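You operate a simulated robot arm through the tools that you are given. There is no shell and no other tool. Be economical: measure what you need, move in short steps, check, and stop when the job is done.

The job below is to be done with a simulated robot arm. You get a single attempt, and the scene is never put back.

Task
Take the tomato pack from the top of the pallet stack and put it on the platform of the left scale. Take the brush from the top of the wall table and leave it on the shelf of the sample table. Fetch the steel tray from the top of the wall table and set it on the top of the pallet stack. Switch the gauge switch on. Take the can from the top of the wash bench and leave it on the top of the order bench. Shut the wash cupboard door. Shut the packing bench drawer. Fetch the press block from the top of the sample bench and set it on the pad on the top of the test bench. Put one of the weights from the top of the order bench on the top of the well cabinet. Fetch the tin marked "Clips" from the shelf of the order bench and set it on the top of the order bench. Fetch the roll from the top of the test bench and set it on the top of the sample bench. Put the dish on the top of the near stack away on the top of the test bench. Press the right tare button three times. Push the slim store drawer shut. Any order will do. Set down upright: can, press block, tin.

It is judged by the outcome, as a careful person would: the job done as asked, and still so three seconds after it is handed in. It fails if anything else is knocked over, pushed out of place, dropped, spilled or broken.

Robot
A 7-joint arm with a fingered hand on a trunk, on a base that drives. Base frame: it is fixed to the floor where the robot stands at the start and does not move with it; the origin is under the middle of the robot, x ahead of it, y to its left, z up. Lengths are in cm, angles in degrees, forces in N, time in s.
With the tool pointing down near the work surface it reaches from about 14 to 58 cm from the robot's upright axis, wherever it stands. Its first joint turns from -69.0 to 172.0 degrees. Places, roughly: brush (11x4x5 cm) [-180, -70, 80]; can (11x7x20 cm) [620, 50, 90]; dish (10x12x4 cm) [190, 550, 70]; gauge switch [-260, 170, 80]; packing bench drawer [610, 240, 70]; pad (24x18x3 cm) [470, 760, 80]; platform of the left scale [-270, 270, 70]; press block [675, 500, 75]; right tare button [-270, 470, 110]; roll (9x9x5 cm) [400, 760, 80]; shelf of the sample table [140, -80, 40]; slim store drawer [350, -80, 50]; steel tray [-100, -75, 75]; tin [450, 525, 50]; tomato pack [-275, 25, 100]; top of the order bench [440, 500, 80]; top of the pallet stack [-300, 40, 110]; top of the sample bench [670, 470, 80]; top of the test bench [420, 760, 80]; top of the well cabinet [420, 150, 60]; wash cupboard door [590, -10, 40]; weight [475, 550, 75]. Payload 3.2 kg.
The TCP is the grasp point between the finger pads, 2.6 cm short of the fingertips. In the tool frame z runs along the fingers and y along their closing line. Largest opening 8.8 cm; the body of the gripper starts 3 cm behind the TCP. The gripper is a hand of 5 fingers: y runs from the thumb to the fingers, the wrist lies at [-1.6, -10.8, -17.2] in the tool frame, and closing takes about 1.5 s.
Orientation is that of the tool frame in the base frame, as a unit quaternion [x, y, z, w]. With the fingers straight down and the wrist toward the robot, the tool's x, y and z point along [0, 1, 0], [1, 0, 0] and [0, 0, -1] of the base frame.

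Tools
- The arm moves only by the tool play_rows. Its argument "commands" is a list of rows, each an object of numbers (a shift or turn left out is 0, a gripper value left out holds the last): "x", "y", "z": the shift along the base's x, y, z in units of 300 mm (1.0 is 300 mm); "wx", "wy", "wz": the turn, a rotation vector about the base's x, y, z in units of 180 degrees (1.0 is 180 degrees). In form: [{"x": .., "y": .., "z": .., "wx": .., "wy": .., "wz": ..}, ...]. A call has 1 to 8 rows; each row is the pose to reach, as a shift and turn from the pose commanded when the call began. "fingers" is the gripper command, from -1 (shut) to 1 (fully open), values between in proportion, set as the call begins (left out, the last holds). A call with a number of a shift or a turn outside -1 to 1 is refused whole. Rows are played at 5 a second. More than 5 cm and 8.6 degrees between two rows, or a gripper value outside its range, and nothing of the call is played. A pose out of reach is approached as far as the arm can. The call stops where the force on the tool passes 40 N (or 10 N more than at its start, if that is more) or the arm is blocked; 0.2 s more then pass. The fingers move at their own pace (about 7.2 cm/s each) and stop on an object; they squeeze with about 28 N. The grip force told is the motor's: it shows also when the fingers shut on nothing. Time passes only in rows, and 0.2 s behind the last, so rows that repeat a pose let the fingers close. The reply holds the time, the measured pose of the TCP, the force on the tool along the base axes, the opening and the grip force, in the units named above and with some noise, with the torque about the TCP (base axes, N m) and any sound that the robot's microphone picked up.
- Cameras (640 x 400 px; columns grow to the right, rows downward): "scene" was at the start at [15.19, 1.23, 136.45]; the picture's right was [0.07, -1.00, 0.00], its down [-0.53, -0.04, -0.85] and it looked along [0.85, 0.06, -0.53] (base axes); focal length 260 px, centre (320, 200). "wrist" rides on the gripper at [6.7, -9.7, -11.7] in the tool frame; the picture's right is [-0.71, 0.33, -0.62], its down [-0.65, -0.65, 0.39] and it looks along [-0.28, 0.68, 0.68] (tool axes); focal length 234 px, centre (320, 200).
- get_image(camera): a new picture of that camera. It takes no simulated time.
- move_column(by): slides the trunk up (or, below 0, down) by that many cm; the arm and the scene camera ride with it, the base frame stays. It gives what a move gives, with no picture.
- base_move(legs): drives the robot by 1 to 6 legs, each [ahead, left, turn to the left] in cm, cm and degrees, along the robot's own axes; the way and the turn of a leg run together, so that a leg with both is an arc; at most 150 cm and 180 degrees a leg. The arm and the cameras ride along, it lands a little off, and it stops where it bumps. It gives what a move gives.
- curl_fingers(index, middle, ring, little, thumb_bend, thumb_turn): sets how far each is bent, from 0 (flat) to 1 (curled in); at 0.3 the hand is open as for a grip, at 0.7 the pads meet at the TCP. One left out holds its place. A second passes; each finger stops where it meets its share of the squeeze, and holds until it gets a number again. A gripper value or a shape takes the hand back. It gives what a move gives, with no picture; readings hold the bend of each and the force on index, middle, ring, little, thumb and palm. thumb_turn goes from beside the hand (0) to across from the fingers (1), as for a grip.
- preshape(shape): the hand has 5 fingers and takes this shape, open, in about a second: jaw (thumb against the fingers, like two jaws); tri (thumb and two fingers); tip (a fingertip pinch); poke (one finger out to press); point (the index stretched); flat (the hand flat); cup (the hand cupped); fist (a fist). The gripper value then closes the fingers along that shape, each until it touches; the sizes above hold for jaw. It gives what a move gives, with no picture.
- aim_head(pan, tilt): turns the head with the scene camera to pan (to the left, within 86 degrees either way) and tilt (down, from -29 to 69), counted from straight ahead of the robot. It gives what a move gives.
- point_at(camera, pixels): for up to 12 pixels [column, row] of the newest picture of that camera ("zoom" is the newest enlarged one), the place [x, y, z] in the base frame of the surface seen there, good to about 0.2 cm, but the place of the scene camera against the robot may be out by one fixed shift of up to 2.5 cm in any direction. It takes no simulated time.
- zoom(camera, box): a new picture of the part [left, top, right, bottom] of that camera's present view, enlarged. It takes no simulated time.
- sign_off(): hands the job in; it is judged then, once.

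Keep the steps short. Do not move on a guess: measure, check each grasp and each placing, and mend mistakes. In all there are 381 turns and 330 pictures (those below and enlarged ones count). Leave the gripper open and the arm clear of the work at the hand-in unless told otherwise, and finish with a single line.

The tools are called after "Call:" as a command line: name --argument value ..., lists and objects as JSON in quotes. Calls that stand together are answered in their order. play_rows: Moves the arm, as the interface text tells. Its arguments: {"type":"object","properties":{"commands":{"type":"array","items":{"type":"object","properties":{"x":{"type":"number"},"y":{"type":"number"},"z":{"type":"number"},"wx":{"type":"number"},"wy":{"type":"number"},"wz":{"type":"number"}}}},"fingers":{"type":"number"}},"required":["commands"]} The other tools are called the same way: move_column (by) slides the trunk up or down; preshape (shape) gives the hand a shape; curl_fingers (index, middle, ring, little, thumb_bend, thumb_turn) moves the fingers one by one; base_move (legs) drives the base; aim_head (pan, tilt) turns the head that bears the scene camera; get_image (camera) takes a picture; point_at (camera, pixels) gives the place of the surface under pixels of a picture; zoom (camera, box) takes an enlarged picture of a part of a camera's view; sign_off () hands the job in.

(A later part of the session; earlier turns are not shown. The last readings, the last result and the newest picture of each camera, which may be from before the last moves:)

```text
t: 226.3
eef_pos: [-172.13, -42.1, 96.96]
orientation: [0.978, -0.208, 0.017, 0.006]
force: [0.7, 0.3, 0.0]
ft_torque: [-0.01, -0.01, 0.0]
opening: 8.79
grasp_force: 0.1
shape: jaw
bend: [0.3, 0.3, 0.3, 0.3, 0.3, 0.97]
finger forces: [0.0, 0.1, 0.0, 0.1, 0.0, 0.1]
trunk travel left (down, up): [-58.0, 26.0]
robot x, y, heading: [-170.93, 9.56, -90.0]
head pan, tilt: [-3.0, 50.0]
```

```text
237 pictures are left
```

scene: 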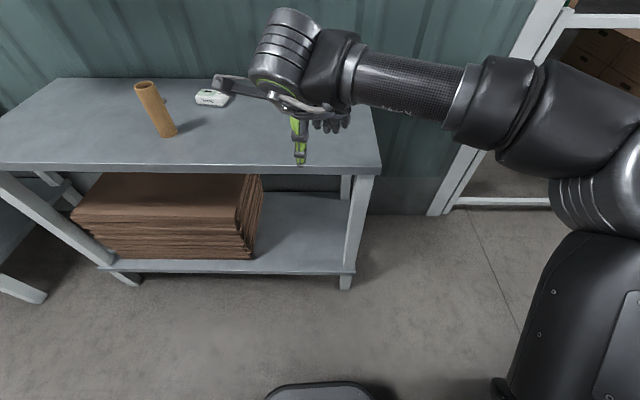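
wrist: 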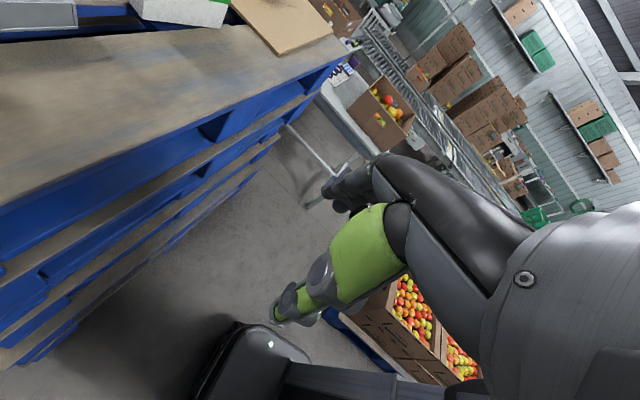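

Call:
play_rows --commands '[{"wz": 0.045}, {"wz": 0.09}, {"wz": 0.134}]'

Call:
get_image --camera "wrist"

```text
t: 227.1
eef_pos: [-172.2, -42.01, 96.94]
orientation: [1.0, 0.001, 0.017, 0.003]
force: [0.1, -1.1, 0.6]
ft_torque: [-0.01, 0.01, -0.01]
opening: 8.75
grasp_force: 0.0
shape: jaw
bend: [0.3, 0.3, 0.3, 0.3, 0.3, 0.97]
finger forces: [0.0, 0.0, 0.0, 0.1, 0.1, 0.1]
trunk travel left (down, up): [-58.0, 26.0]
robot x, y, heading: [-170.62, 9.14, -90.3]
head pan, tilt: [-3.0, 50.0]
```

```text
236 pictures are left
```

wrist: 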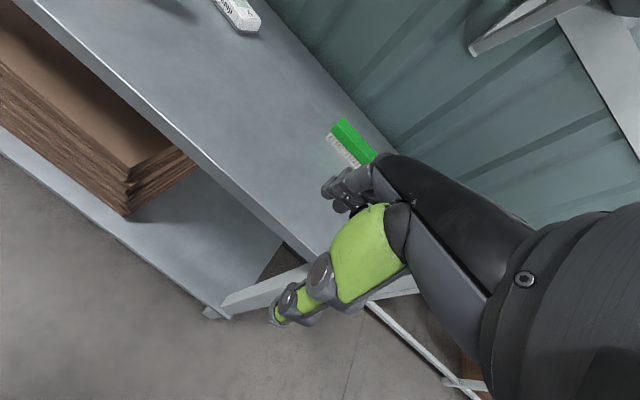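

Call:
base_move --legs '[[27, 0, 0]]'

Call:
get_image --camera "wrist"

```text
t: 229.0
eef_pos: [-172.44, -68.88, 96.93]
orientation: [1.0, -0.001, 0.017, 0.002]
force: [-0.2, 0.1, -0.5]
ft_torque: [0.0, 0.04, 0.0]
opening: 8.8
grasp_force: 0.1
shape: jaw
bend: [0.3, 0.3, 0.3, 0.3, 0.3, 0.97]
finger forces: [0.0, 0.0, 0.1, 0.1, 0.0, 0.1]
trunk travel left (down, up): [-58.0, 26.0]
robot x, y, heading: [-171.37, -17.58, -90.2]
head pan, tilt: [-3.0, 50.0]
```

```text
235 pictures are left
```

wrist: 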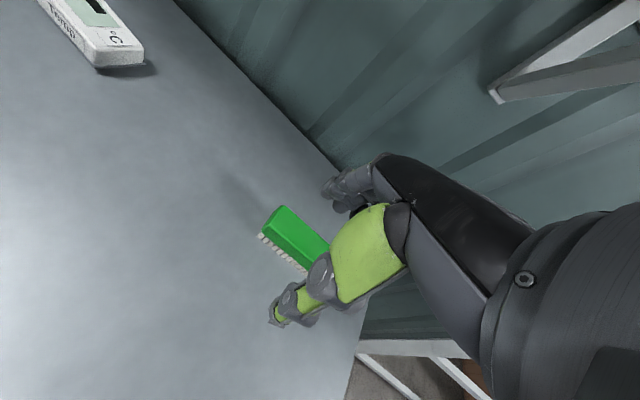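

Call:
zoom --camera "wrist" --box '[240, 190, 360, 290]'

Call:
point_at --camera "zoom" --pixels '[[230, 85], [165, 160], [250, 180], [290, 270], [330, 150], [170, 195]]'

```text
4.00 times, centred on (300, 240) of wrist
```

zoom: 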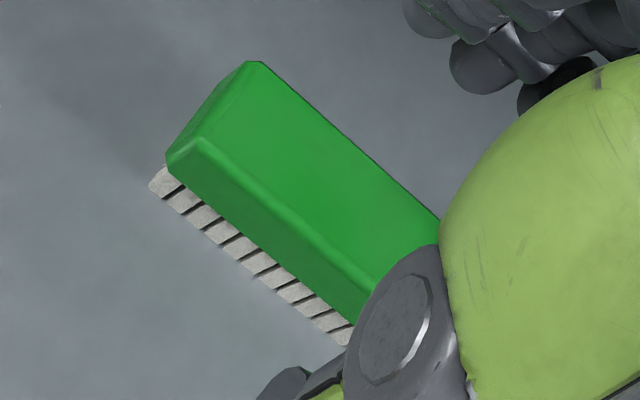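

```text
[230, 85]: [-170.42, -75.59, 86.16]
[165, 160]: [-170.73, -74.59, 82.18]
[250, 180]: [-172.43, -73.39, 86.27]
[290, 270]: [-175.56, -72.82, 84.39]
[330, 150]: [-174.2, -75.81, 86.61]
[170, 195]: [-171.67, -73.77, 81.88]
```

Brush: centre ≈(−176,−74.3), top 86.3, yaw ≈ −4°. Move above it, then down to z≈85.2.

Call:
play_rows --commands '[{"x": -0.06, "y": -0.09, "z": -0.03, "wz": -0.02}, {"x": -0.12, "y": -0.18, "z": -0.06, "wz": -0.02}, {"x": -0.12, "y": -0.18, "z": -0.2, "wz": -0.02}]'

Call:
zoom --camera "wrist" --box '[200, 130, 420, 330]'

Call:
zoom --camera "scene" --box '[200, 60, 420, 230]'

```text
t: 229.8
eef_pos: [-175.77, -74.37, 90.61]
orientation: [0.999, -0.033, 0.017, 0.003]
force: [0.0, 1.1, -0.1]
ft_torque: [-0.02, -0.02, 0.04]
opening: 8.81
grasp_force: 0.1
shape: jaw
bend: [0.3, 0.3, 0.3, 0.3, 0.3, 0.97]
finger forces: [0.0, 0.1, 0.0, 0.0, 0.0, 0.0]
trunk travel left (down, up): [-58.0, 26.0]
robot x, y, heading: [-171.08, -17.47, -90.5]
head pan, tilt: [-3.0, 50.0]
```

```text
2.00 times, centred on (310, 230) of wrist
```

zoom: 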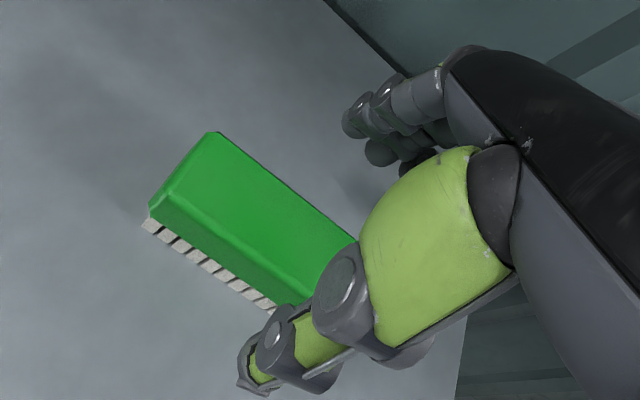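

```text
2.35 times, centred on (310, 145) of scene
```

zoom: 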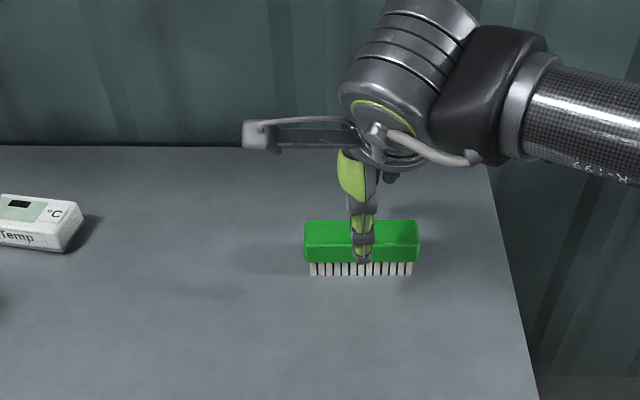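

Centred on the brush. Descend and close.

Call:
play_rows --commands '[{"z": -0.08}, {"z": -0.15}, {"z": -0.18}]'

Call:
play_rows --commands '[{}, {}, {}, {}, {}, {}, {}]' --fingers -1

Call:
play_rows --commands '[{"z": 0.05}, {"z": 0.12}, {"z": 0.2}, {"z": 0.3}]'

Call:
get_image --camera "wrist"

```text
t: 230.6
eef_pos: [-175.9, -74.22, 85.4]
orientation: [0.999, -0.033, 0.018, 0.004]
force: [0.6, -0.8, 0.7]
ft_torque: [0.01, 0.01, -0.02]
opening: 8.8
grasp_force: 0.1
shape: jaw
bend: [0.3, 0.3, 0.3, 0.3, 0.3, 0.97]
finger forces: [0.1, 0.0, 0.1, 0.1, 0.0, 0.0]
trunk travel left (down, up): [-58.0, 26.0]
robot x, y, heading: [-171.22, -17.19, -90.5]
head pan, tilt: [-3.0, 50.0]
```

```text
t: 232.2
eef_pos: [-175.94, -74.23, 85.47]
orientation: [0.999, -0.034, 0.017, 0.003]
force: [0.1, 0.1, 0.2]
ft_torque: [-0.02, 0.01, -0.02]
opening: 3.39
grasp_force: 28.2
shape: jaw
bend: [0.54, 0.52, 0.73, 0.58, 0.38, 0.99]
finger forces: [14.9, 5.6, 2.9, 2.2, 26.9, 0.0]
trunk travel left (down, up): [-58.0, 26.0]
robot x, y, heading: [-171.1, -17.77, -90.5]
head pan, tilt: [-3.0, 50.0]
```

```text
t: 233.2
eef_pos: [-175.99, -74.25, 94.48]
orientation: [0.999, -0.034, 0.017, 0.002]
force: [0.7, -0.3, -0.9]
ft_torque: [-0.04, 0.02, 0.01]
opening: 3.39
grasp_force: 28.3
shape: jaw
bend: [0.54, 0.52, 0.73, 0.59, 0.38, 0.99]
finger forces: [15.0, 5.6, 2.9, 2.2, 26.7, 0.0]
trunk travel left (down, up): [-58.0, 26.0]
robot x, y, heading: [-170.75, -17.79, -90.4]
head pan, tilt: [-3.0, 50.0]
```

```text
231 pictures are left
```

wrist: 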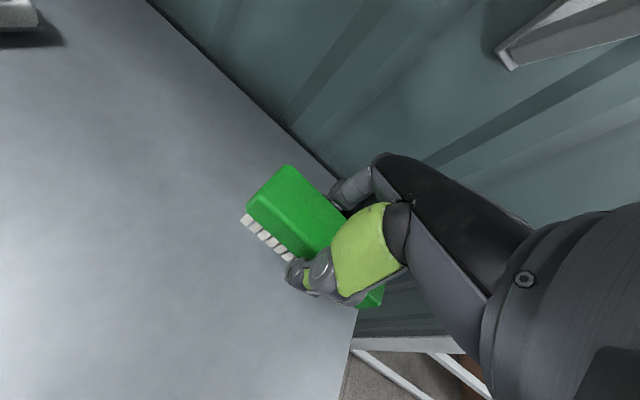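

Brush held firmly. Back off, retract the arm, raise, and strafe toward x≈140.

Call:
base_move --legs '[[-40, 0, 0.4]]'

Call:
play_rows --commands '[{"y": 0.15, "z": 0.03}, {"y": 0.3, "z": 0.06}, {"y": 0.45, "z": 0.1}, {"y": 0.5, "z": 0.15}]'

Call:
base_move --legs '[[0, 140, 0], [0, 130, 0]]'

Call:
aim_head --pan 20 --tilt 35

Call:
get_image --camera "scene"

```text
t: 235.7
eef_pos: [-175.85, -33.81, 94.42]
orientation: [0.999, -0.035, 0.017, 0.003]
force: [0.7, 1.1, -0.1]
ft_torque: [0.0, 0.03, -0.03]
opening: 3.38
grasp_force: 28.4
shape: jaw
bend: [0.54, 0.52, 0.73, 0.59, 0.38, 0.99]
finger forces: [14.9, 5.6, 2.9, 2.1, 26.7, 0.1]
trunk travel left (down, up): [-58.0, 26.0]
robot x, y, heading: [-170.59, 22.87, -90.5]
head pan, tilt: [-3.0, 50.0]
```

```text
t: 236.7
eef_pos: [-176.13, -18.7, 98.87]
orientation: [0.999, -0.036, 0.017, 0.003]
force: [0.4, -0.2, 0.5]
ft_torque: [0.04, 0.02, 0.04]
opening: 3.38
grasp_force: 28.2
shape: jaw
bend: [0.54, 0.52, 0.73, 0.59, 0.38, 0.99]
finger forces: [15.2, 5.4, 2.9, 2.3, 26.6, 0.0]
trunk travel left (down, up): [-58.0, 26.0]
robot x, y, heading: [-170.95, 22.46, -90.6]
head pan, tilt: [-3.0, 50.0]
```

```text
t: 250.1
eef_pos: [100.23, -15.32, 98.88]
orientation: [1.0, -0.021, 0.016, 0.004]
force: [-1.5, -0.4, -0.6]
ft_torque: [0.03, -0.02, -0.02]
opening: 3.37
grasp_force: 27.9
shape: jaw
bend: [0.54, 0.52, 0.73, 0.59, 0.38, 0.99]
finger forces: [15.1, 5.5, 2.9, 2.3, 26.5, 0.1]
trunk travel left (down, up): [-58.0, 26.0]
robot x, y, heading: [104.35, 26.03, -89.1]
head pan, tilt: [-3.0, 50.0]
```

```text
t: 250.9
eef_pos: [100.32, -15.34, 98.94]
orientation: [1.0, -0.022, 0.016, 0.003]
force: [-0.1, 0.9, -0.8]
ft_torque: [0.04, -0.01, 0.01]
opening: 3.39
grasp_force: 28.3
shape: jaw
bend: [0.54, 0.52, 0.73, 0.59, 0.38, 0.99]
finger forces: [15.2, 5.5, 2.9, 2.3, 26.5, 0.1]
trunk travel left (down, up): [-58.0, 26.0]
robot x, y, heading: [104.42, 26.35, -89.3]
head pan, tilt: [20.0, 35.0]
```

```text
230 pictures are left
```

scene: 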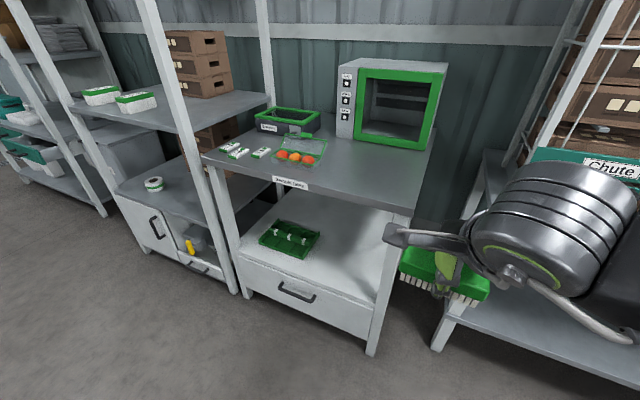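

The sample table with its lower shelf is ahead-left; a green basket stands on the shelf's left part. I measure.

Call:
zoom --camera "scene" --box '[190, 130, 430, 360]'

Call:
point_at --camera "scene" --pixels '[[205, 155], [413, 213], [245, 255], [372, 305], [340, 240], [350, 275], [290, 225], [310, 255], [265, 240], [393, 210], [350, 290], [300, 215]]'

```text
1.74 times, centred on (310, 245) of scene
```

zoom: 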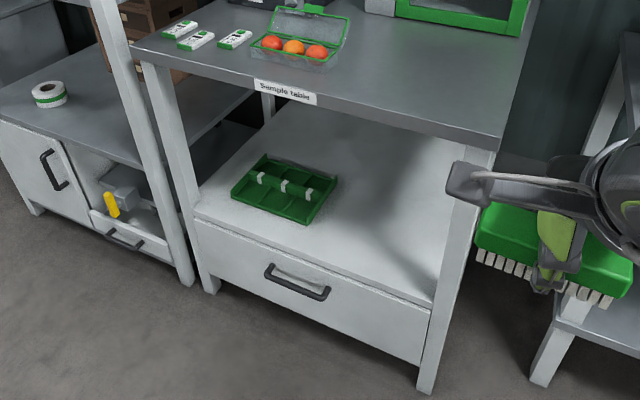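

```text
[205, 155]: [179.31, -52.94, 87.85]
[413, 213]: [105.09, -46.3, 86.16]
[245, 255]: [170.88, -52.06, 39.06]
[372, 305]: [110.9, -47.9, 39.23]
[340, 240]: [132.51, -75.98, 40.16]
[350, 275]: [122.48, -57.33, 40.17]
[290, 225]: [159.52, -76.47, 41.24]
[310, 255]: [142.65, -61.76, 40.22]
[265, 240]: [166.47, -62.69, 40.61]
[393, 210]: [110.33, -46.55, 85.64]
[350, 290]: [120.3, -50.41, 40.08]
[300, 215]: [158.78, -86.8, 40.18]
```

Shelf top ≈38.5 (true), free area around (125,−59). I strafe left 24 cm and lower the trunk in front of the table.

Call:
base_move --legs '[[0, 24, -0.7]]'

Call:
move_column --by -52

Call:
aim_head --pan 0 --tilt 20

Call:
get_image --camera "scene"

Call:
get_image --camera "wrist"

```text
t: 252.7
eef_pos: [123.67, -14.99, 98.86]
orientation: [1.0, -0.027, 0.016, 0.004]
force: [1.1, 0.3, -2.1]
ft_torque: [0.0, 0.0, -0.02]
opening: 3.37
grasp_force: 27.9
shape: jaw
bend: [0.54, 0.52, 0.73, 0.59, 0.38, 0.99]
finger forces: [15.2, 5.5, 2.9, 2.2, 26.5, 0.1]
trunk travel left (down, up): [-58.0, 26.0]
robot x, y, heading: [128.77, 26.66, -89.6]
head pan, tilt: [20.0, 35.0]
```

```text
refused: -52 is not a number from -40 to 40
```

```text
t: 253.5
eef_pos: [123.61, -15.01, 98.86]
orientation: [0.999, -0.028, 0.016, 0.003]
force: [0.3, 0.0, -1.9]
ft_torque: [0.01, 0.03, -0.01]
opening: 3.37
grasp_force: 27.8
shape: jaw
bend: [0.54, 0.52, 0.73, 0.59, 0.38, 0.99]
finger forces: [15.3, 5.5, 2.9, 2.2, 26.5, 0.0]
trunk travel left (down, up): [-58.0, 26.0]
robot x, y, heading: [128.79, 26.63, -90.0]
head pan, tilt: [0.0, 20.0]
```

```text
228 pictures are left
```

scene: 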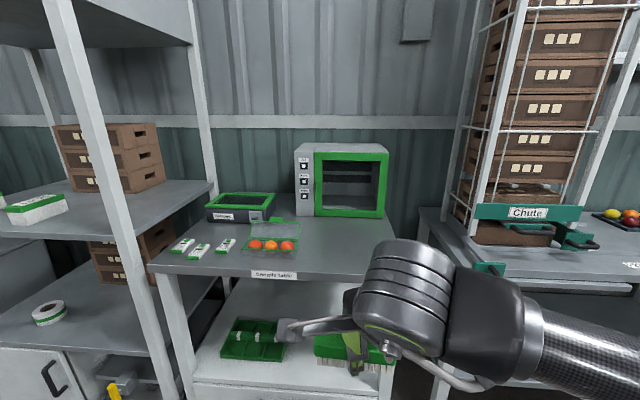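

```text
227 pictures are left
```

wrist: 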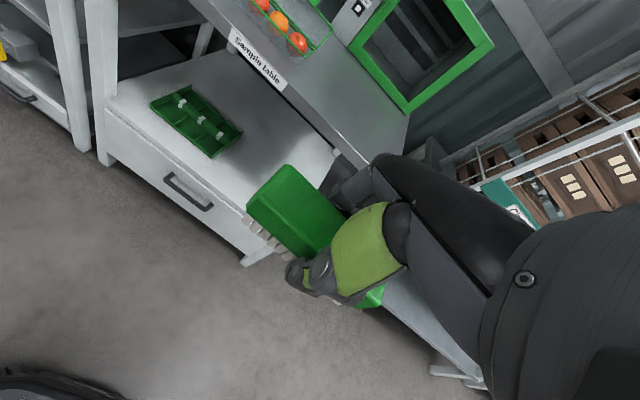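

Call:
base_move --legs '[[0, 5, 0]]'

Call:
move_column --by -40

Call:
move_column --by -12.5

Call:
get_image --camera "scene"

Call:
get_image --camera "wrist"

```text
t: 254.5
eef_pos: [128.7, -15.18, 98.9]
orientation: [1.0, -0.026, 0.016, 0.003]
force: [0.4, -0.3, -0.9]
ft_torque: [0.0, 0.01, -0.02]
opening: 3.36
grasp_force: 28.1
shape: jaw
bend: [0.54, 0.52, 0.73, 0.59, 0.38, 0.99]
finger forces: [15.1, 5.5, 2.9, 2.3, 26.4, 0.1]
trunk travel left (down, up): [-58.0, 26.0]
robot x, y, heading: [133.05, 26.49, -89.8]
head pan, tilt: [0.0, 20.0]
```

```text
t: 258.3
eef_pos: [128.75, -15.01, 58.91]
orientation: [0.999, -0.027, 0.018, 0.003]
force: [0.6, -0.3, -0.9]
ft_torque: [0.01, 0.01, 0.03]
opening: 3.37
grasp_force: 27.8
shape: jaw
bend: [0.54, 0.52, 0.73, 0.59, 0.38, 0.99]
finger forces: [15.2, 5.5, 2.8, 2.2, 26.4, 0.0]
trunk travel left (down, up): [-18.0, 66.0]
robot x, y, heading: [133.07, 26.49, -89.6]
head pan, tilt: [0.0, 20.0]
```

```text
t: 259.8
eef_pos: [128.68, -15.03, 46.4]
orientation: [1.0, -0.025, 0.017, 0.003]
force: [0.2, 0.0, -1.0]
ft_torque: [0.02, -0.01, -0.04]
opening: 3.37
grasp_force: 28.7
shape: jaw
bend: [0.54, 0.52, 0.73, 0.59, 0.38, 0.99]
finger forces: [15.2, 5.5, 2.8, 2.1, 26.4, 0.0]
trunk travel left (down, up): [-5.5, 78.5]
robot x, y, heading: [133.49, 26.62, -89.7]
head pan, tilt: [0.0, 20.0]
```

```text
226 pictures are left
```

scene: 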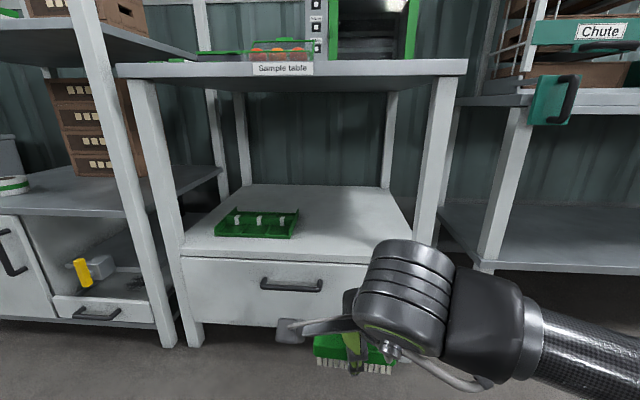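

```text
225 pictures are left
```

wrist: 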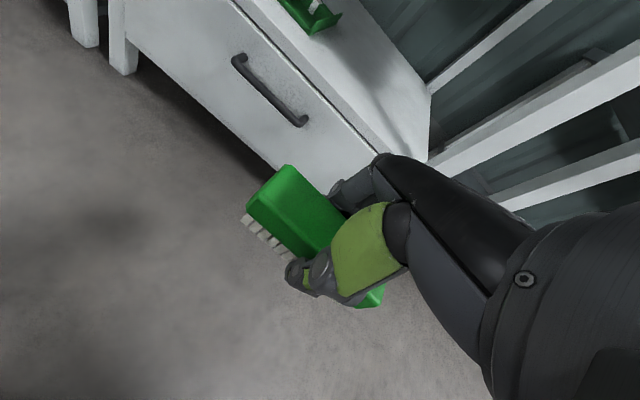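

Call:
point_at --camera "scene" --pixels '[[410, 250], [450, 300], [490, 290], [530, 320], [600, 350], [440, 200], [420, 80], [375, 250], [400, 205], [300, 240], [350, 240]]'

```text
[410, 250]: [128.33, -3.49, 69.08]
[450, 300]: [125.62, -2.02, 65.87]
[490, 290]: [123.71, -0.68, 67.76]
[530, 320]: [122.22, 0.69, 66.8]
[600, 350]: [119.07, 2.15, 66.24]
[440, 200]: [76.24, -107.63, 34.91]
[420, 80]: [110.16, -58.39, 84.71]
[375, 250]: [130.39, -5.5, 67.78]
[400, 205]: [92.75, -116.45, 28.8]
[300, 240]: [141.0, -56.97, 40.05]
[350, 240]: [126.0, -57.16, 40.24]
```

The forearm leans away to the right rear. I shift 4 cm more left and drive forward 41 cm so the brush comes over the shelf's front part.

Call:
base_move --legs '[[0, 4, 0], [30, 0, 0]]'

Call:
get_image --camera "scene"

Call:
get_image --camera "wrist"

```text
t: 262.3
eef_pos: [133.06, -44.44, 46.42]
orientation: [1.0, -0.025, 0.017, 0.003]
force: [0.8, -0.6, -1.6]
ft_torque: [-0.01, 0.01, 0.01]
opening: 3.38
grasp_force: 28.5
shape: jaw
bend: [0.54, 0.52, 0.73, 0.59, 0.38, 0.99]
finger forces: [15.2, 5.5, 2.8, 2.2, 26.4, 0.1]
trunk travel left (down, up): [-5.5, 78.5]
robot x, y, heading: [137.58, -2.95, -89.3]
head pan, tilt: [0.0, 20.0]
```

```text
224 pictures are left
```

scene: 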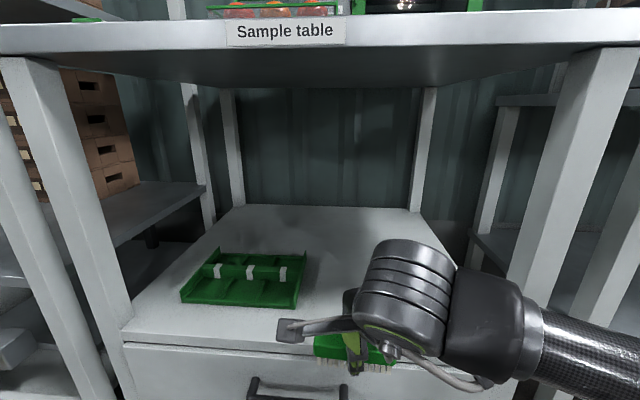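

```text
223 pictures are left
```

wrist: 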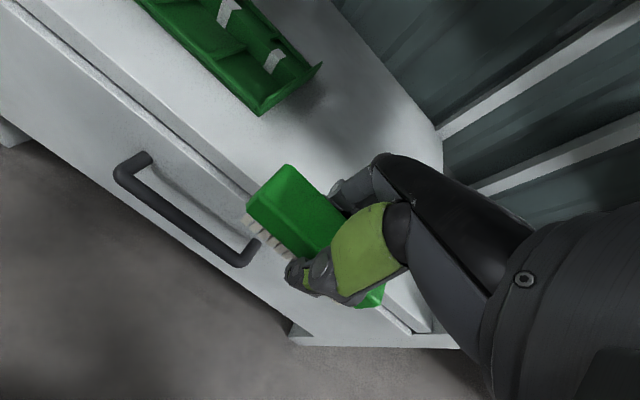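

Call:
base_move --legs '[[12, 0, 0]]'

Call:
get_image --camera "wrist"

Call:
get_image --camera "scene"

```text
t: 263.6
eef_pos: [133.15, -56.52, 46.4]
orientation: [1.0, -0.024, 0.016, 0.003]
force: [-0.4, 0.0, -0.5]
ft_torque: [0.01, -0.01, 0.03]
opening: 3.39
grasp_force: 27.8
shape: jaw
bend: [0.54, 0.52, 0.73, 0.59, 0.38, 0.99]
finger forces: [15.2, 5.5, 2.8, 2.3, 26.3, 0.0]
trunk travel left (down, up): [-5.5, 78.5]
robot x, y, heading: [137.56, -14.91, -89.2]
head pan, tilt: [0.0, 20.0]
```

```text
222 pictures are left
```

wrist: 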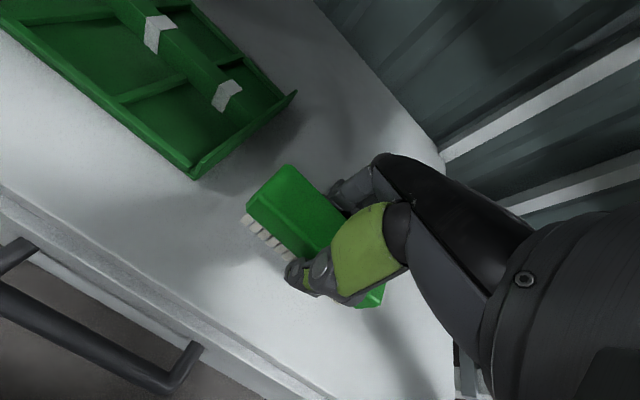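

```text
221 pictures are left
```

scene: 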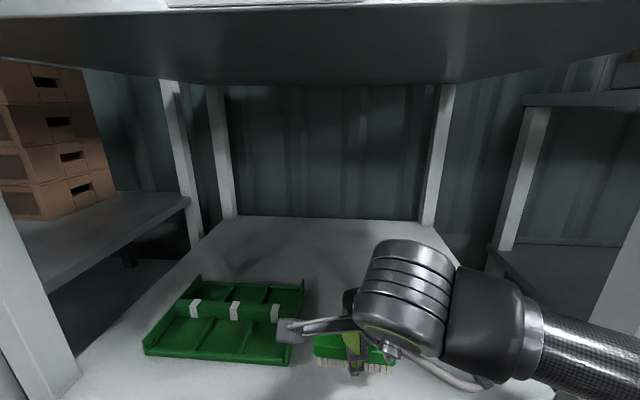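

Call:
point_at --camera "wrist" --pixels '[[150, 220], [320, 340], [195, 175], [220, 220]]'

Call:
play_rows --commands '[{"z": -0.08}, {"z": -0.13}, {"z": -0.14}, {"z": -0.145}, {"z": -0.15}]'

```text
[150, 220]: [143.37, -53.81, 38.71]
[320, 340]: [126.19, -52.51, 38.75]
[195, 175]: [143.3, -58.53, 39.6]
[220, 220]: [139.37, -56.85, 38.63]
```

```text
t: 264.8
eef_pos: [133.21, -56.65, 41.82]
orientation: [1.0, -0.024, 0.017, 0.003]
force: [0.5, -1.0, 1.9]
ft_torque: [0.02, -0.09, -0.03]
opening: 3.39
grasp_force: 28.0
shape: jaw
bend: [0.54, 0.52, 0.73, 0.59, 0.38, 0.99]
finger forces: [15.6, 5.4, 3.0, 2.4, 25.9, 0.0]
trunk travel left (down, up): [-5.5, 78.5]
robot x, y, heading: [137.84, -14.59, -89.4]
head pan, tilt: [0.0, 20.0]
```

Contact. Open, rise and back out.

Call:
play_rows --commands '[{}, {}, {}, {}, {}]' --fingers 1

Call:
play_rows --commands '[{"z": 0.08}, {"z": 0.16}, {"z": 0.22}]'

Call:
get_image --camera "wrist"

Call:
base_move --legs '[[-50, 0, 0]]'

Call:
get_image --camera "scene"

```text
t: 266.0
eef_pos: [133.23, -56.5, 41.85]
orientation: [1.0, -0.024, 0.017, 0.003]
force: [-0.5, -0.9, -0.2]
ft_torque: [0.0, 0.0, -0.03]
opening: 8.76
grasp_force: 0.1
shape: jaw
bend: [0.3, 0.3, 0.3, 0.3, 0.3, 0.97]
finger forces: [0.0, 0.0, 0.1, 0.0, 0.0, 0.1]
trunk travel left (down, up): [-5.5, 78.5]
robot x, y, heading: [137.51, -15.25, -89.5]
head pan, tilt: [0.0, 20.0]
```

```text
t: 266.8
eef_pos: [132.99, -56.67, 48.39]
orientation: [1.0, -0.024, 0.015, 0.002]
force: [0.0, 0.4, -0.1]
ft_torque: [-0.06, -0.01, 0.01]
opening: 8.79
grasp_force: 0.1
shape: jaw
bend: [0.3, 0.3, 0.3, 0.3, 0.3, 0.97]
finger forces: [0.1, 0.0, 0.0, 0.1, 0.0, 0.0]
trunk travel left (down, up): [-5.5, 78.5]
robot x, y, heading: [137.46, -15.02, -89.0]
head pan, tilt: [0.0, 20.0]
```

```text
220 pictures are left
```

wrist: 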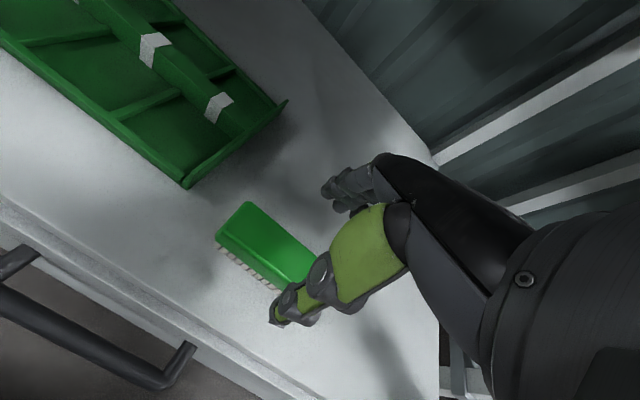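

```text
t: 269.8
eef_pos: [132.48, -5.38, 48.3]
orientation: [1.0, -0.022, 0.016, 0.003]
force: [-0.2, 0.0, 0.1]
ft_torque: [0.01, 0.05, 0.03]
opening: 8.78
grasp_force: 0.1
shape: jaw
bend: [0.3, 0.3, 0.3, 0.3, 0.3, 0.97]
finger forces: [0.1, 0.0, 0.0, 0.1, 0.1, 0.1]
trunk travel left (down, up): [-5.5, 78.5]
robot x, y, heading: [136.91, 36.45, -89.3]
head pan, tilt: [0.0, 20.0]
```

```text
219 pictures are left
```

scene: 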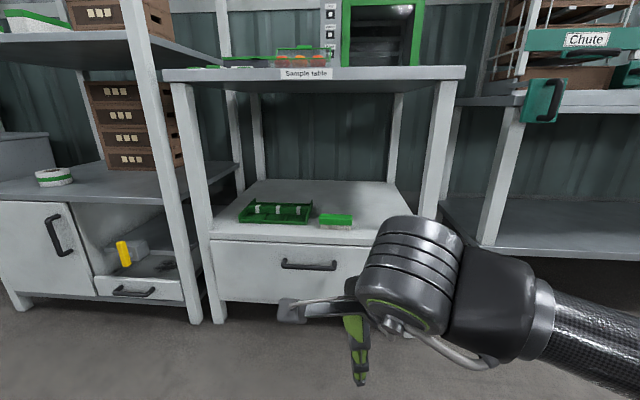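

Brush rests on the shelf. Next the slim store drawer near (350,−80,50). I strafe left in two legs and look.

Call:
move_column --by 35

Call:
base_move --legs '[[0, 100, -0.5], [0, 90, 0]]'

Call:
aim_head --pan 10 --tilt 30

Call:
get_image --camera "scene"

```text
t: 273.2
eef_pos: [132.46, -5.51, 83.24]
orientation: [1.0, -0.021, 0.016, 0.003]
force: [-1.1, 0.2, 0.0]
ft_torque: [-0.01, 0.01, 0.01]
opening: 8.8
grasp_force: 0.2
shape: jaw
bend: [0.3, 0.3, 0.3, 0.3, 0.3, 0.97]
finger forces: [0.0, 0.0, 0.0, 0.0, 0.0, 0.1]
trunk travel left (down, up): [-40.5, 43.5]
robot x, y, heading: [136.96, 36.42, -88.8]
head pan, tilt: [0.0, 20.0]
```

```text
t: 282.7
eef_pos: [321.42, -3.02, 83.33]
orientation: [1.0, -0.024, 0.017, 0.003]
force: [-0.5, -0.4, 0.1]
ft_torque: [-0.03, 0.02, -0.01]
opening: 8.77
grasp_force: 0.1
shape: jaw
bend: [0.3, 0.3, 0.3, 0.3, 0.3, 0.97]
finger forces: [0.0, 0.1, 0.0, 0.0, 0.0, 0.0]
trunk travel left (down, up): [-40.5, 43.5]
robot x, y, heading: [326.05, 38.89, -89.5]
head pan, tilt: [0.0, 20.0]
```

```text
t: 283.4
eef_pos: [321.54, -3.09, 83.45]
orientation: [1.0, -0.025, 0.018, 0.003]
force: [0.4, -0.3, -0.8]
ft_torque: [0.01, -0.02, -0.01]
opening: 8.8
grasp_force: 0.2
shape: jaw
bend: [0.3, 0.3, 0.3, 0.3, 0.3, 0.97]
finger forces: [0.0, 0.0, 0.0, 0.0, 0.0, 0.0]
trunk travel left (down, up): [-40.5, 43.5]
robot x, y, heading: [326.2, 38.53, -89.6]
head pan, tilt: [10.0, 30.0]
```

```text
218 pictures are left
```

scene: 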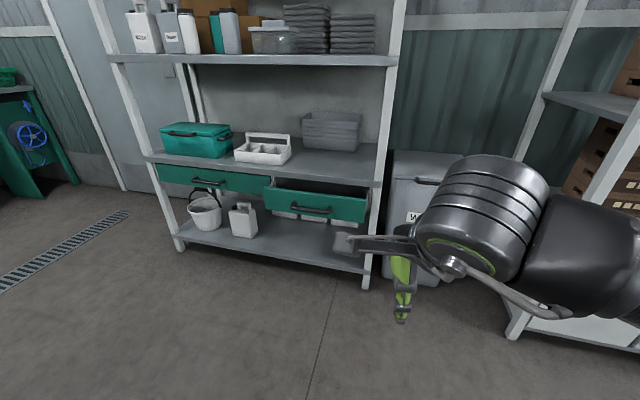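

The right teal drawer (318,205) stands open. Zoom and measure.

Call:
zoom --camera "scene" --box '[150, 150, 400, 290]'

Call:
point_at --camera "scene" --pixels '[[268, 200], [365, 215], [315, 210], [290, 206], [335, 210], [210, 183], [260, 185], [375, 188], [320, 190], [240, 225], [400, 235], [365, 285]]'

```text
2.56 times, centred on (275, 220) of scene
```

zoom: 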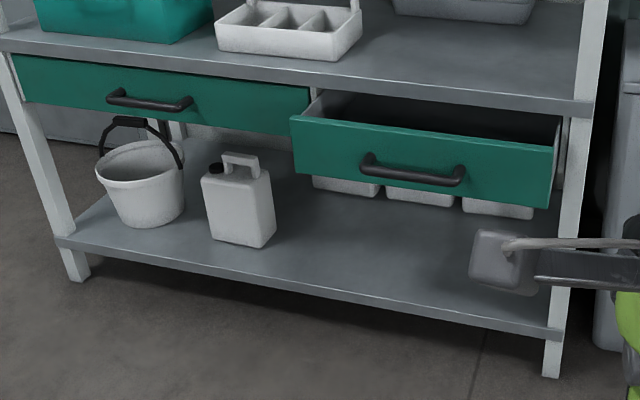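

```text
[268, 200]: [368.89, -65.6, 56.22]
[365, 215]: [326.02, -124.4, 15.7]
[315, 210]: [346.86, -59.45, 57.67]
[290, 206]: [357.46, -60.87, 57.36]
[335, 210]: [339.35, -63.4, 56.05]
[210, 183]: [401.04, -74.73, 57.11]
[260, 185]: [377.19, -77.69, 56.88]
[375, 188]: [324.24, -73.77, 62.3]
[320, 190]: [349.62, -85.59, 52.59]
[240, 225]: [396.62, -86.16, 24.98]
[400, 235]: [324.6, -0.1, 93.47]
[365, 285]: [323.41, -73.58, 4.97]
```

Handle at ≈(348,−60,55.5), drawer open ~14 cm; shelf edge above at y≈−75 limits a vertical hand. I'll push the handle with a fist tilted 45° forward. First get in front of it.

Call:
base_move --legs '[[14, 27, 0]]'

Call:
preshape --shape "fist"

Call:
play_rows --commands '[{"wx": -0.042}, {"wx": -0.084}, {"wx": -0.126}, {"wx": -0.168}, {"wx": -0.21}, {"wx": -0.25}]'

Call:
get_image --camera "scene"

Call:
get_image --camera "wrist"

```text
t: 285.3
eef_pos: [336.94, -10.44, 83.36]
orientation: [1.0, -0.025, 0.017, 0.003]
force: [0.7, -0.5, -0.4]
ft_torque: [0.01, -0.02, 0.01]
opening: 8.79
grasp_force: 0.0
shape: jaw
bend: [0.3, 0.3, 0.3, 0.3, 0.3, 0.97]
finger forces: [0.1, 0.0, 0.0, 0.0, 0.0, 0.1]
trunk travel left (down, up): [-40.5, 43.5]
robot x, y, heading: [341.63, 31.61, -89.3]
head pan, tilt: [10.0, 30.0]
stopped in leg 1: the robot was blocked; the commanded pose is now the measured one
```

```text
t: 286.2
eef_pos: [336.85, -10.41, 83.27]
orientation: [1.0, -0.025, 0.017, 0.003]
force: [-0.3, -0.7, -0.3]
ft_torque: [0.01, -0.01, -0.03]
opening: 0.0
grasp_force: 0.1
shape: fist
bend: [1.0, 1.0, 1.0, 1.0, 0.99, 0.84]
finger forces: [0.0, 0.1, 0.1, 0.1, 0.0, 0.0]
trunk travel left (down, up): [-40.5, 43.5]
robot x, y, heading: [341.95, 31.5, -89.2]
head pan, tilt: [10.0, 30.0]
```

```text
t: 287.6
eef_pos: [338.3, -12.8, 84.95]
orientation: [0.922, -0.016, 0.027, 0.385]
force: [0.4, 0.5, -0.5]
ft_torque: [0.02, 0.01, 0.0]
opening: 0.01
grasp_force: 0.1
shape: fist
bend: [1.0, 1.0, 1.0, 1.0, 0.99, 0.84]
finger forces: [0.0, 0.0, 0.0, 0.0, 0.0, 0.1]
out of reach, approached as far as the arm can: row 5, 6
trunk travel left (down, up): [-40.5, 43.5]
robot x, y, heading: [341.94, 31.21, -89.6]
head pan, tilt: [10.0, 30.0]
```

```text
216 pictures are left
```

scene: 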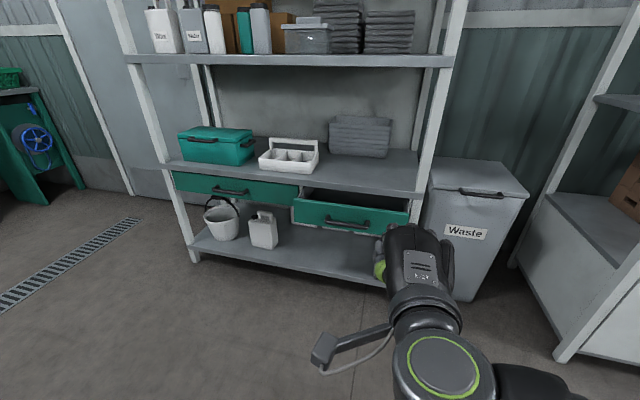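

```text
215 pictures are left
```

wrist: 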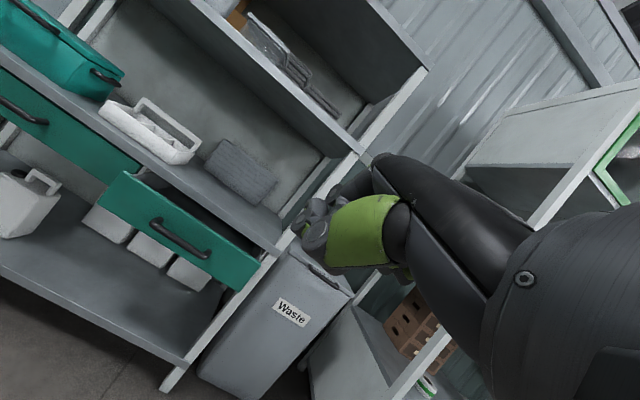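

The base was blocked by something on its left. I look there.

Call:
aim_head --pan 80 --tilt 50

Call:
get_image --camera "scene"

```text
t: 289.0
eef_pos: [338.15, -12.65, 85.0]
orientation: [0.923, -0.018, 0.025, 0.384]
force: [0.8, -0.7, 0.4]
ft_torque: [-0.03, -0.03, 0.01]
opening: 0.02
grasp_force: 0.0
shape: fist
bend: [1.0, 1.0, 1.0, 1.0, 0.99, 0.84]
finger forces: [0.0, 0.0, 0.1, 0.0, 0.0, 0.0]
trunk travel left (down, up): [-40.5, 43.5]
robot x, y, heading: [341.62, 31.42, -89.2]
head pan, tilt: [80.0, 50.0]
```

```text
214 pictures are left
```

scene: 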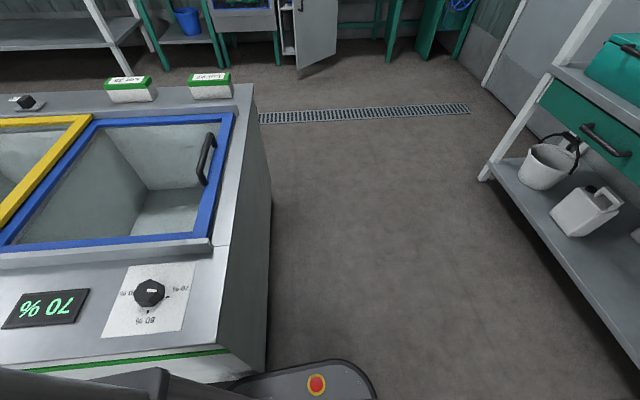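

It is the solid well cabinet's corner touching my base's rear-left. I move forward first, then left.

Call:
base_move --legs '[[16, -1, 0], [0, 12, 0]]'

Call:
move_column --by -29

Call:
aim_head --pan 5 --tilt 35

Call:
get_image --camera "scene"

Call:
get_image --camera "wrist"

```text
t: 291.2
eef_pos: [349.7, -28.07, 85.03]
orientation: [0.923, -0.016, 0.025, 0.384]
force: [-0.3, -0.1, -0.3]
ft_torque: [-0.01, 0.0, 0.0]
opening: 0.01
grasp_force: 0.1
shape: fist
bend: [1.0, 1.0, 1.0, 1.0, 0.99, 0.84]
finger forces: [0.1, 0.0, 0.1, 0.0, 0.0, 0.1]
trunk travel left (down, up): [-40.5, 43.5]
robot x, y, heading: [353.02, 15.48, -89.1]
head pan, tilt: [80.0, 50.0]
```

```text
t: 294.1
eef_pos: [349.68, -28.19, 55.88]
orientation: [0.923, -0.017, 0.026, 0.385]
force: [0.3, 0.3, -0.3]
ft_torque: [0.01, -0.03, -0.02]
opening: 0.0
grasp_force: 0.1
shape: fist
bend: [1.0, 1.0, 1.0, 1.0, 0.99, 0.84]
finger forces: [0.1, 0.0, 0.0, 0.0, 0.1, 0.1]
trunk travel left (down, up): [-11.5, 72.5]
robot x, y, heading: [353.27, 16.17, -89.1]
head pan, tilt: [80.0, 50.0]
```

```text
t: 295.6
eef_pos: [349.69, -28.24, 56.0]
orientation: [0.922, -0.017, 0.026, 0.385]
force: [0.0, 0.0, 0.2]
ft_torque: [0.0, -0.03, 0.01]
opening: 0.0
grasp_force: 0.0
shape: fist
bend: [1.0, 1.0, 1.0, 1.0, 0.99, 0.84]
finger forces: [0.0, 0.1, 0.0, 0.1, 0.1, 0.0]
trunk travel left (down, up): [-11.5, 72.5]
robot x, y, heading: [353.28, 15.79, -89.3]
head pan, tilt: [5.0, 35.0]
```

```text
213 pictures are left
```

scene: 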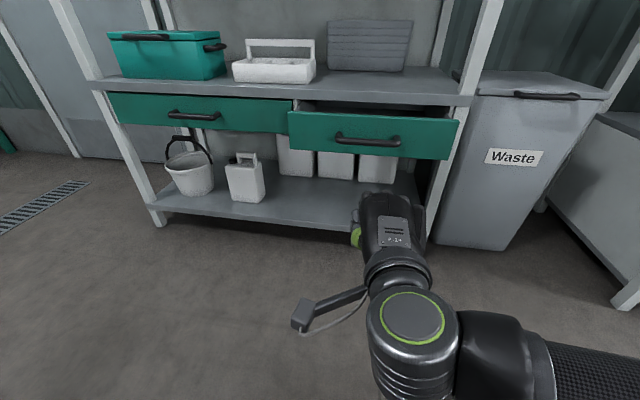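

```text
212 pictures are left
```

wrist: 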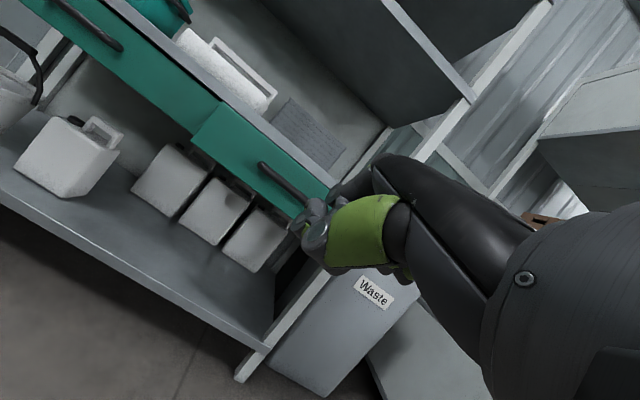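

Call:
point_at --camera "wrist" --pixels '[[268, 168], [300, 200], [240, 140], [310, 210], [325, 225], [380, 165], [220, 160]]'

Call:
point_at --camera "scene" --pixels '[[395, 195], [380, 200], [370, 142], [410, 205], [360, 235], [300, 125], [375, 130]]'

```text
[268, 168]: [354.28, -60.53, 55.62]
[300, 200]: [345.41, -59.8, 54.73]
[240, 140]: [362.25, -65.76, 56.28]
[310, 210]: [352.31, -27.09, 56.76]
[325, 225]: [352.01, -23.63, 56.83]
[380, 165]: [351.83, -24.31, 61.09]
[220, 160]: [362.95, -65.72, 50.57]
```

```text
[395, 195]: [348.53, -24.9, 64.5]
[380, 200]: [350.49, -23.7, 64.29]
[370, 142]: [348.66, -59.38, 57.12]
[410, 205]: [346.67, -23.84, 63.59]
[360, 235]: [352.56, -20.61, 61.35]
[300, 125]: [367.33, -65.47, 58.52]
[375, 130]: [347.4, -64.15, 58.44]
```

Fist is level with the handle (front of handle y≈−60.3, z≈55). Drive 25 cm ahead, just short of contact.

Call:
base_move --legs '[[24, 0, -0.8]]'

Call:
get_image --camera "scene"

```text
t: 297.4
eef_pos: [348.78, -51.79, 56.03]
orientation: [0.923, -0.026, 0.022, 0.384]
force: [-0.3, -0.1, 0.2]
ft_torque: [0.01, -0.05, -0.01]
opening: 0.03
grasp_force: 0.1
shape: fist
bend: [1.0, 1.0, 1.0, 1.0, 0.99, 0.84]
finger forces: [0.1, 0.0, 0.1, 0.0, 0.0, 0.1]
trunk travel left (down, up): [-11.5, 72.5]
robot x, y, heading: [353.08, -7.95, -90.6]
head pan, tilt: [5.0, 35.0]
```

```text
211 pictures are left
```

scene: 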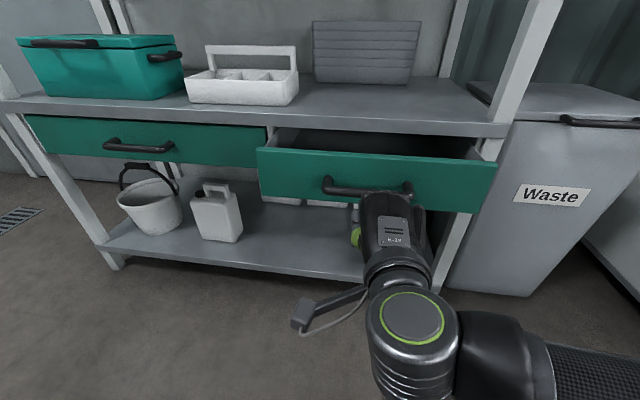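

Call:
play_rows --commands '[{"x": 0.08, "z": -0.02}, {"x": 0.08, "y": -0.05, "z": -0.02}, {"x": 0.08, "y": -0.1, "z": -0.02}, {"x": 0.08, "y": -0.15, "z": -0.02}, {"x": 0.08, "y": -0.2, "z": -0.02}, {"x": 0.08, "y": -0.25, "z": -0.02}, {"x": 0.08, "y": -0.3, "z": -0.02}, {"x": 0.08, "y": -0.35, "z": -0.02}]'

Call:
get_image --camera "scene"

```text
t: 299.2
eef_pos: [351.17, -62.41, 55.33]
orientation: [0.922, -0.026, 0.021, 0.385]
force: [1.0, 0.3, 0.6]
ft_torque: [0.03, -0.04, -0.01]
opening: 0.01
grasp_force: 0.0
shape: fist
bend: [1.0, 1.0, 1.0, 1.0, 0.99, 0.84]
finger forces: [0.0, 0.0, 0.0, 0.1, 0.1, 0.0]
trunk travel left (down, up): [-11.5, 72.5]
robot x, y, heading: [352.94, -7.59, -90.6]
head pan, tilt: [5.0, 35.0]
```

```text
210 pictures are left
```

scene: 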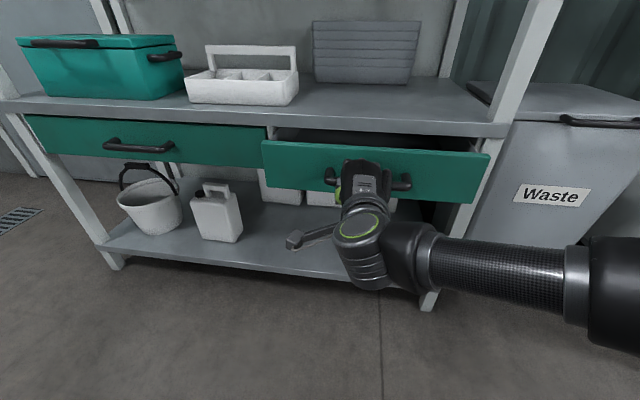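

The drawer is moving in. Drive 6 cm forward to continue pushing, then check.

Call:
base_move --legs '[[6, 0, 0]]'

Call:
play_rows --commands '[{"y": -0.03}, {"y": -0.06}, {"y": -0.09}, {"y": -0.12}]'

Call:
get_image --camera "scene"

```text
t: 300.2
eef_pos: [351.16, -68.52, 55.32]
orientation: [0.922, -0.026, 0.022, 0.385]
force: [0.0, -0.8, 0.4]
ft_torque: [0.01, 0.0, 0.03]
opening: 8.37
grasp_force: 0.2
shape: fist
bend: [1.0, 1.0, 1.0, 1.0, 0.99, 0.84]
finger forces: [0.0, 0.1, 0.1, 0.0, 0.0, 0.0]
trunk travel left (down, up): [-11.5, 72.5]
robot x, y, heading: [353.3, -13.69, -90.5]
head pan, tilt: [5.0, 35.0]
```

```text
t: 301.2
eef_pos: [351.27, -71.88, 56.05]
orientation: [0.921, -0.026, 0.022, 0.388]
force: [-0.2, 19.9, 10.7]
ft_torque: [0.02, -0.18, 0.38]
opening: 8.33
grasp_force: 0.1
shape: fist
bend: [1.0, 1.0, 1.0, 1.0, 1.0, 0.83]
finger forces: [0.0, 0.0, 0.0, 0.0, 23.5, 0.0]
trunk travel left (down, up): [-11.5, 72.5]
robot x, y, heading: [352.79, -14.16, -90.5]
head pan, tilt: [5.0, 35.0]
```

```text
209 pictures are left
```

scene: 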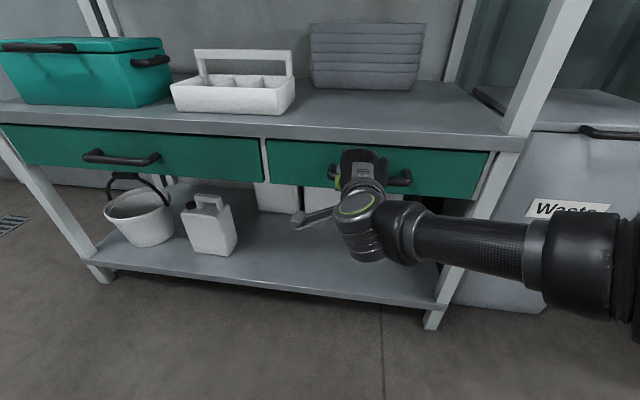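

20 N reaction and the front now looks flush with its neighbour. I retreat and check.

Call:
play_rows --commands '[{"y": 0.12}, {"y": 0.25}]'

Call:
base_move --legs '[[-20, 0, 0]]'

Call:
get_image --camera "scene"

Call:
point_at --camera "scene" --pixels '[[250, 125], [200, 115], [300, 125], [330, 125], [440, 140], [130, 105]]'

```text
t: 301.8
eef_pos: [351.15, -64.43, 55.59]
orientation: [0.923, -0.026, 0.022, 0.384]
force: [-0.7, 0.3, 0.2]
ft_torque: [-0.01, -0.01, 0.02]
opening: 8.37
grasp_force: 0.1
shape: fist
bend: [1.0, 1.0, 1.0, 1.0, 0.99, 0.84]
finger forces: [0.1, 0.0, 0.1, 0.1, 0.0, 0.0]
trunk travel left (down, up): [-11.5, 72.5]
robot x, y, heading: [352.87, -14.03, -90.5]
head pan, tilt: [5.0, 35.0]
```

```text
t: 303.4
eef_pos: [351.47, -44.67, 55.62]
orientation: [0.923, -0.025, 0.022, 0.385]
force: [-0.9, 0.0, 0.8]
ft_torque: [0.0, 0.02, 0.01]
opening: 8.36
grasp_force: 0.0
shape: fist
bend: [1.0, 1.0, 1.0, 1.0, 0.99, 0.84]
finger forces: [0.0, 0.0, 0.0, 0.0, 0.0, 0.0]
trunk travel left (down, up): [-11.5, 72.5]
robot x, y, heading: [353.25, 5.84, -90.3]
head pan, tilt: [5.0, 35.0]
```

```text
208 pictures are left
```

scene: 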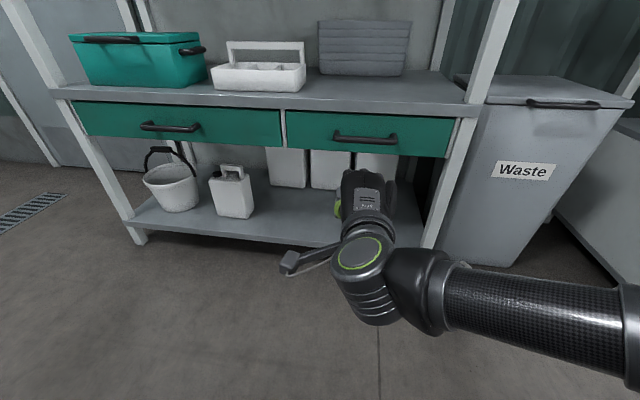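

```text
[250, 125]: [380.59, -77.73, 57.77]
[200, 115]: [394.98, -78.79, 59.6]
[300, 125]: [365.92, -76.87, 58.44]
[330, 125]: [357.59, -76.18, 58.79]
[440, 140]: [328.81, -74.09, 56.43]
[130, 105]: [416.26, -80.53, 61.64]
```

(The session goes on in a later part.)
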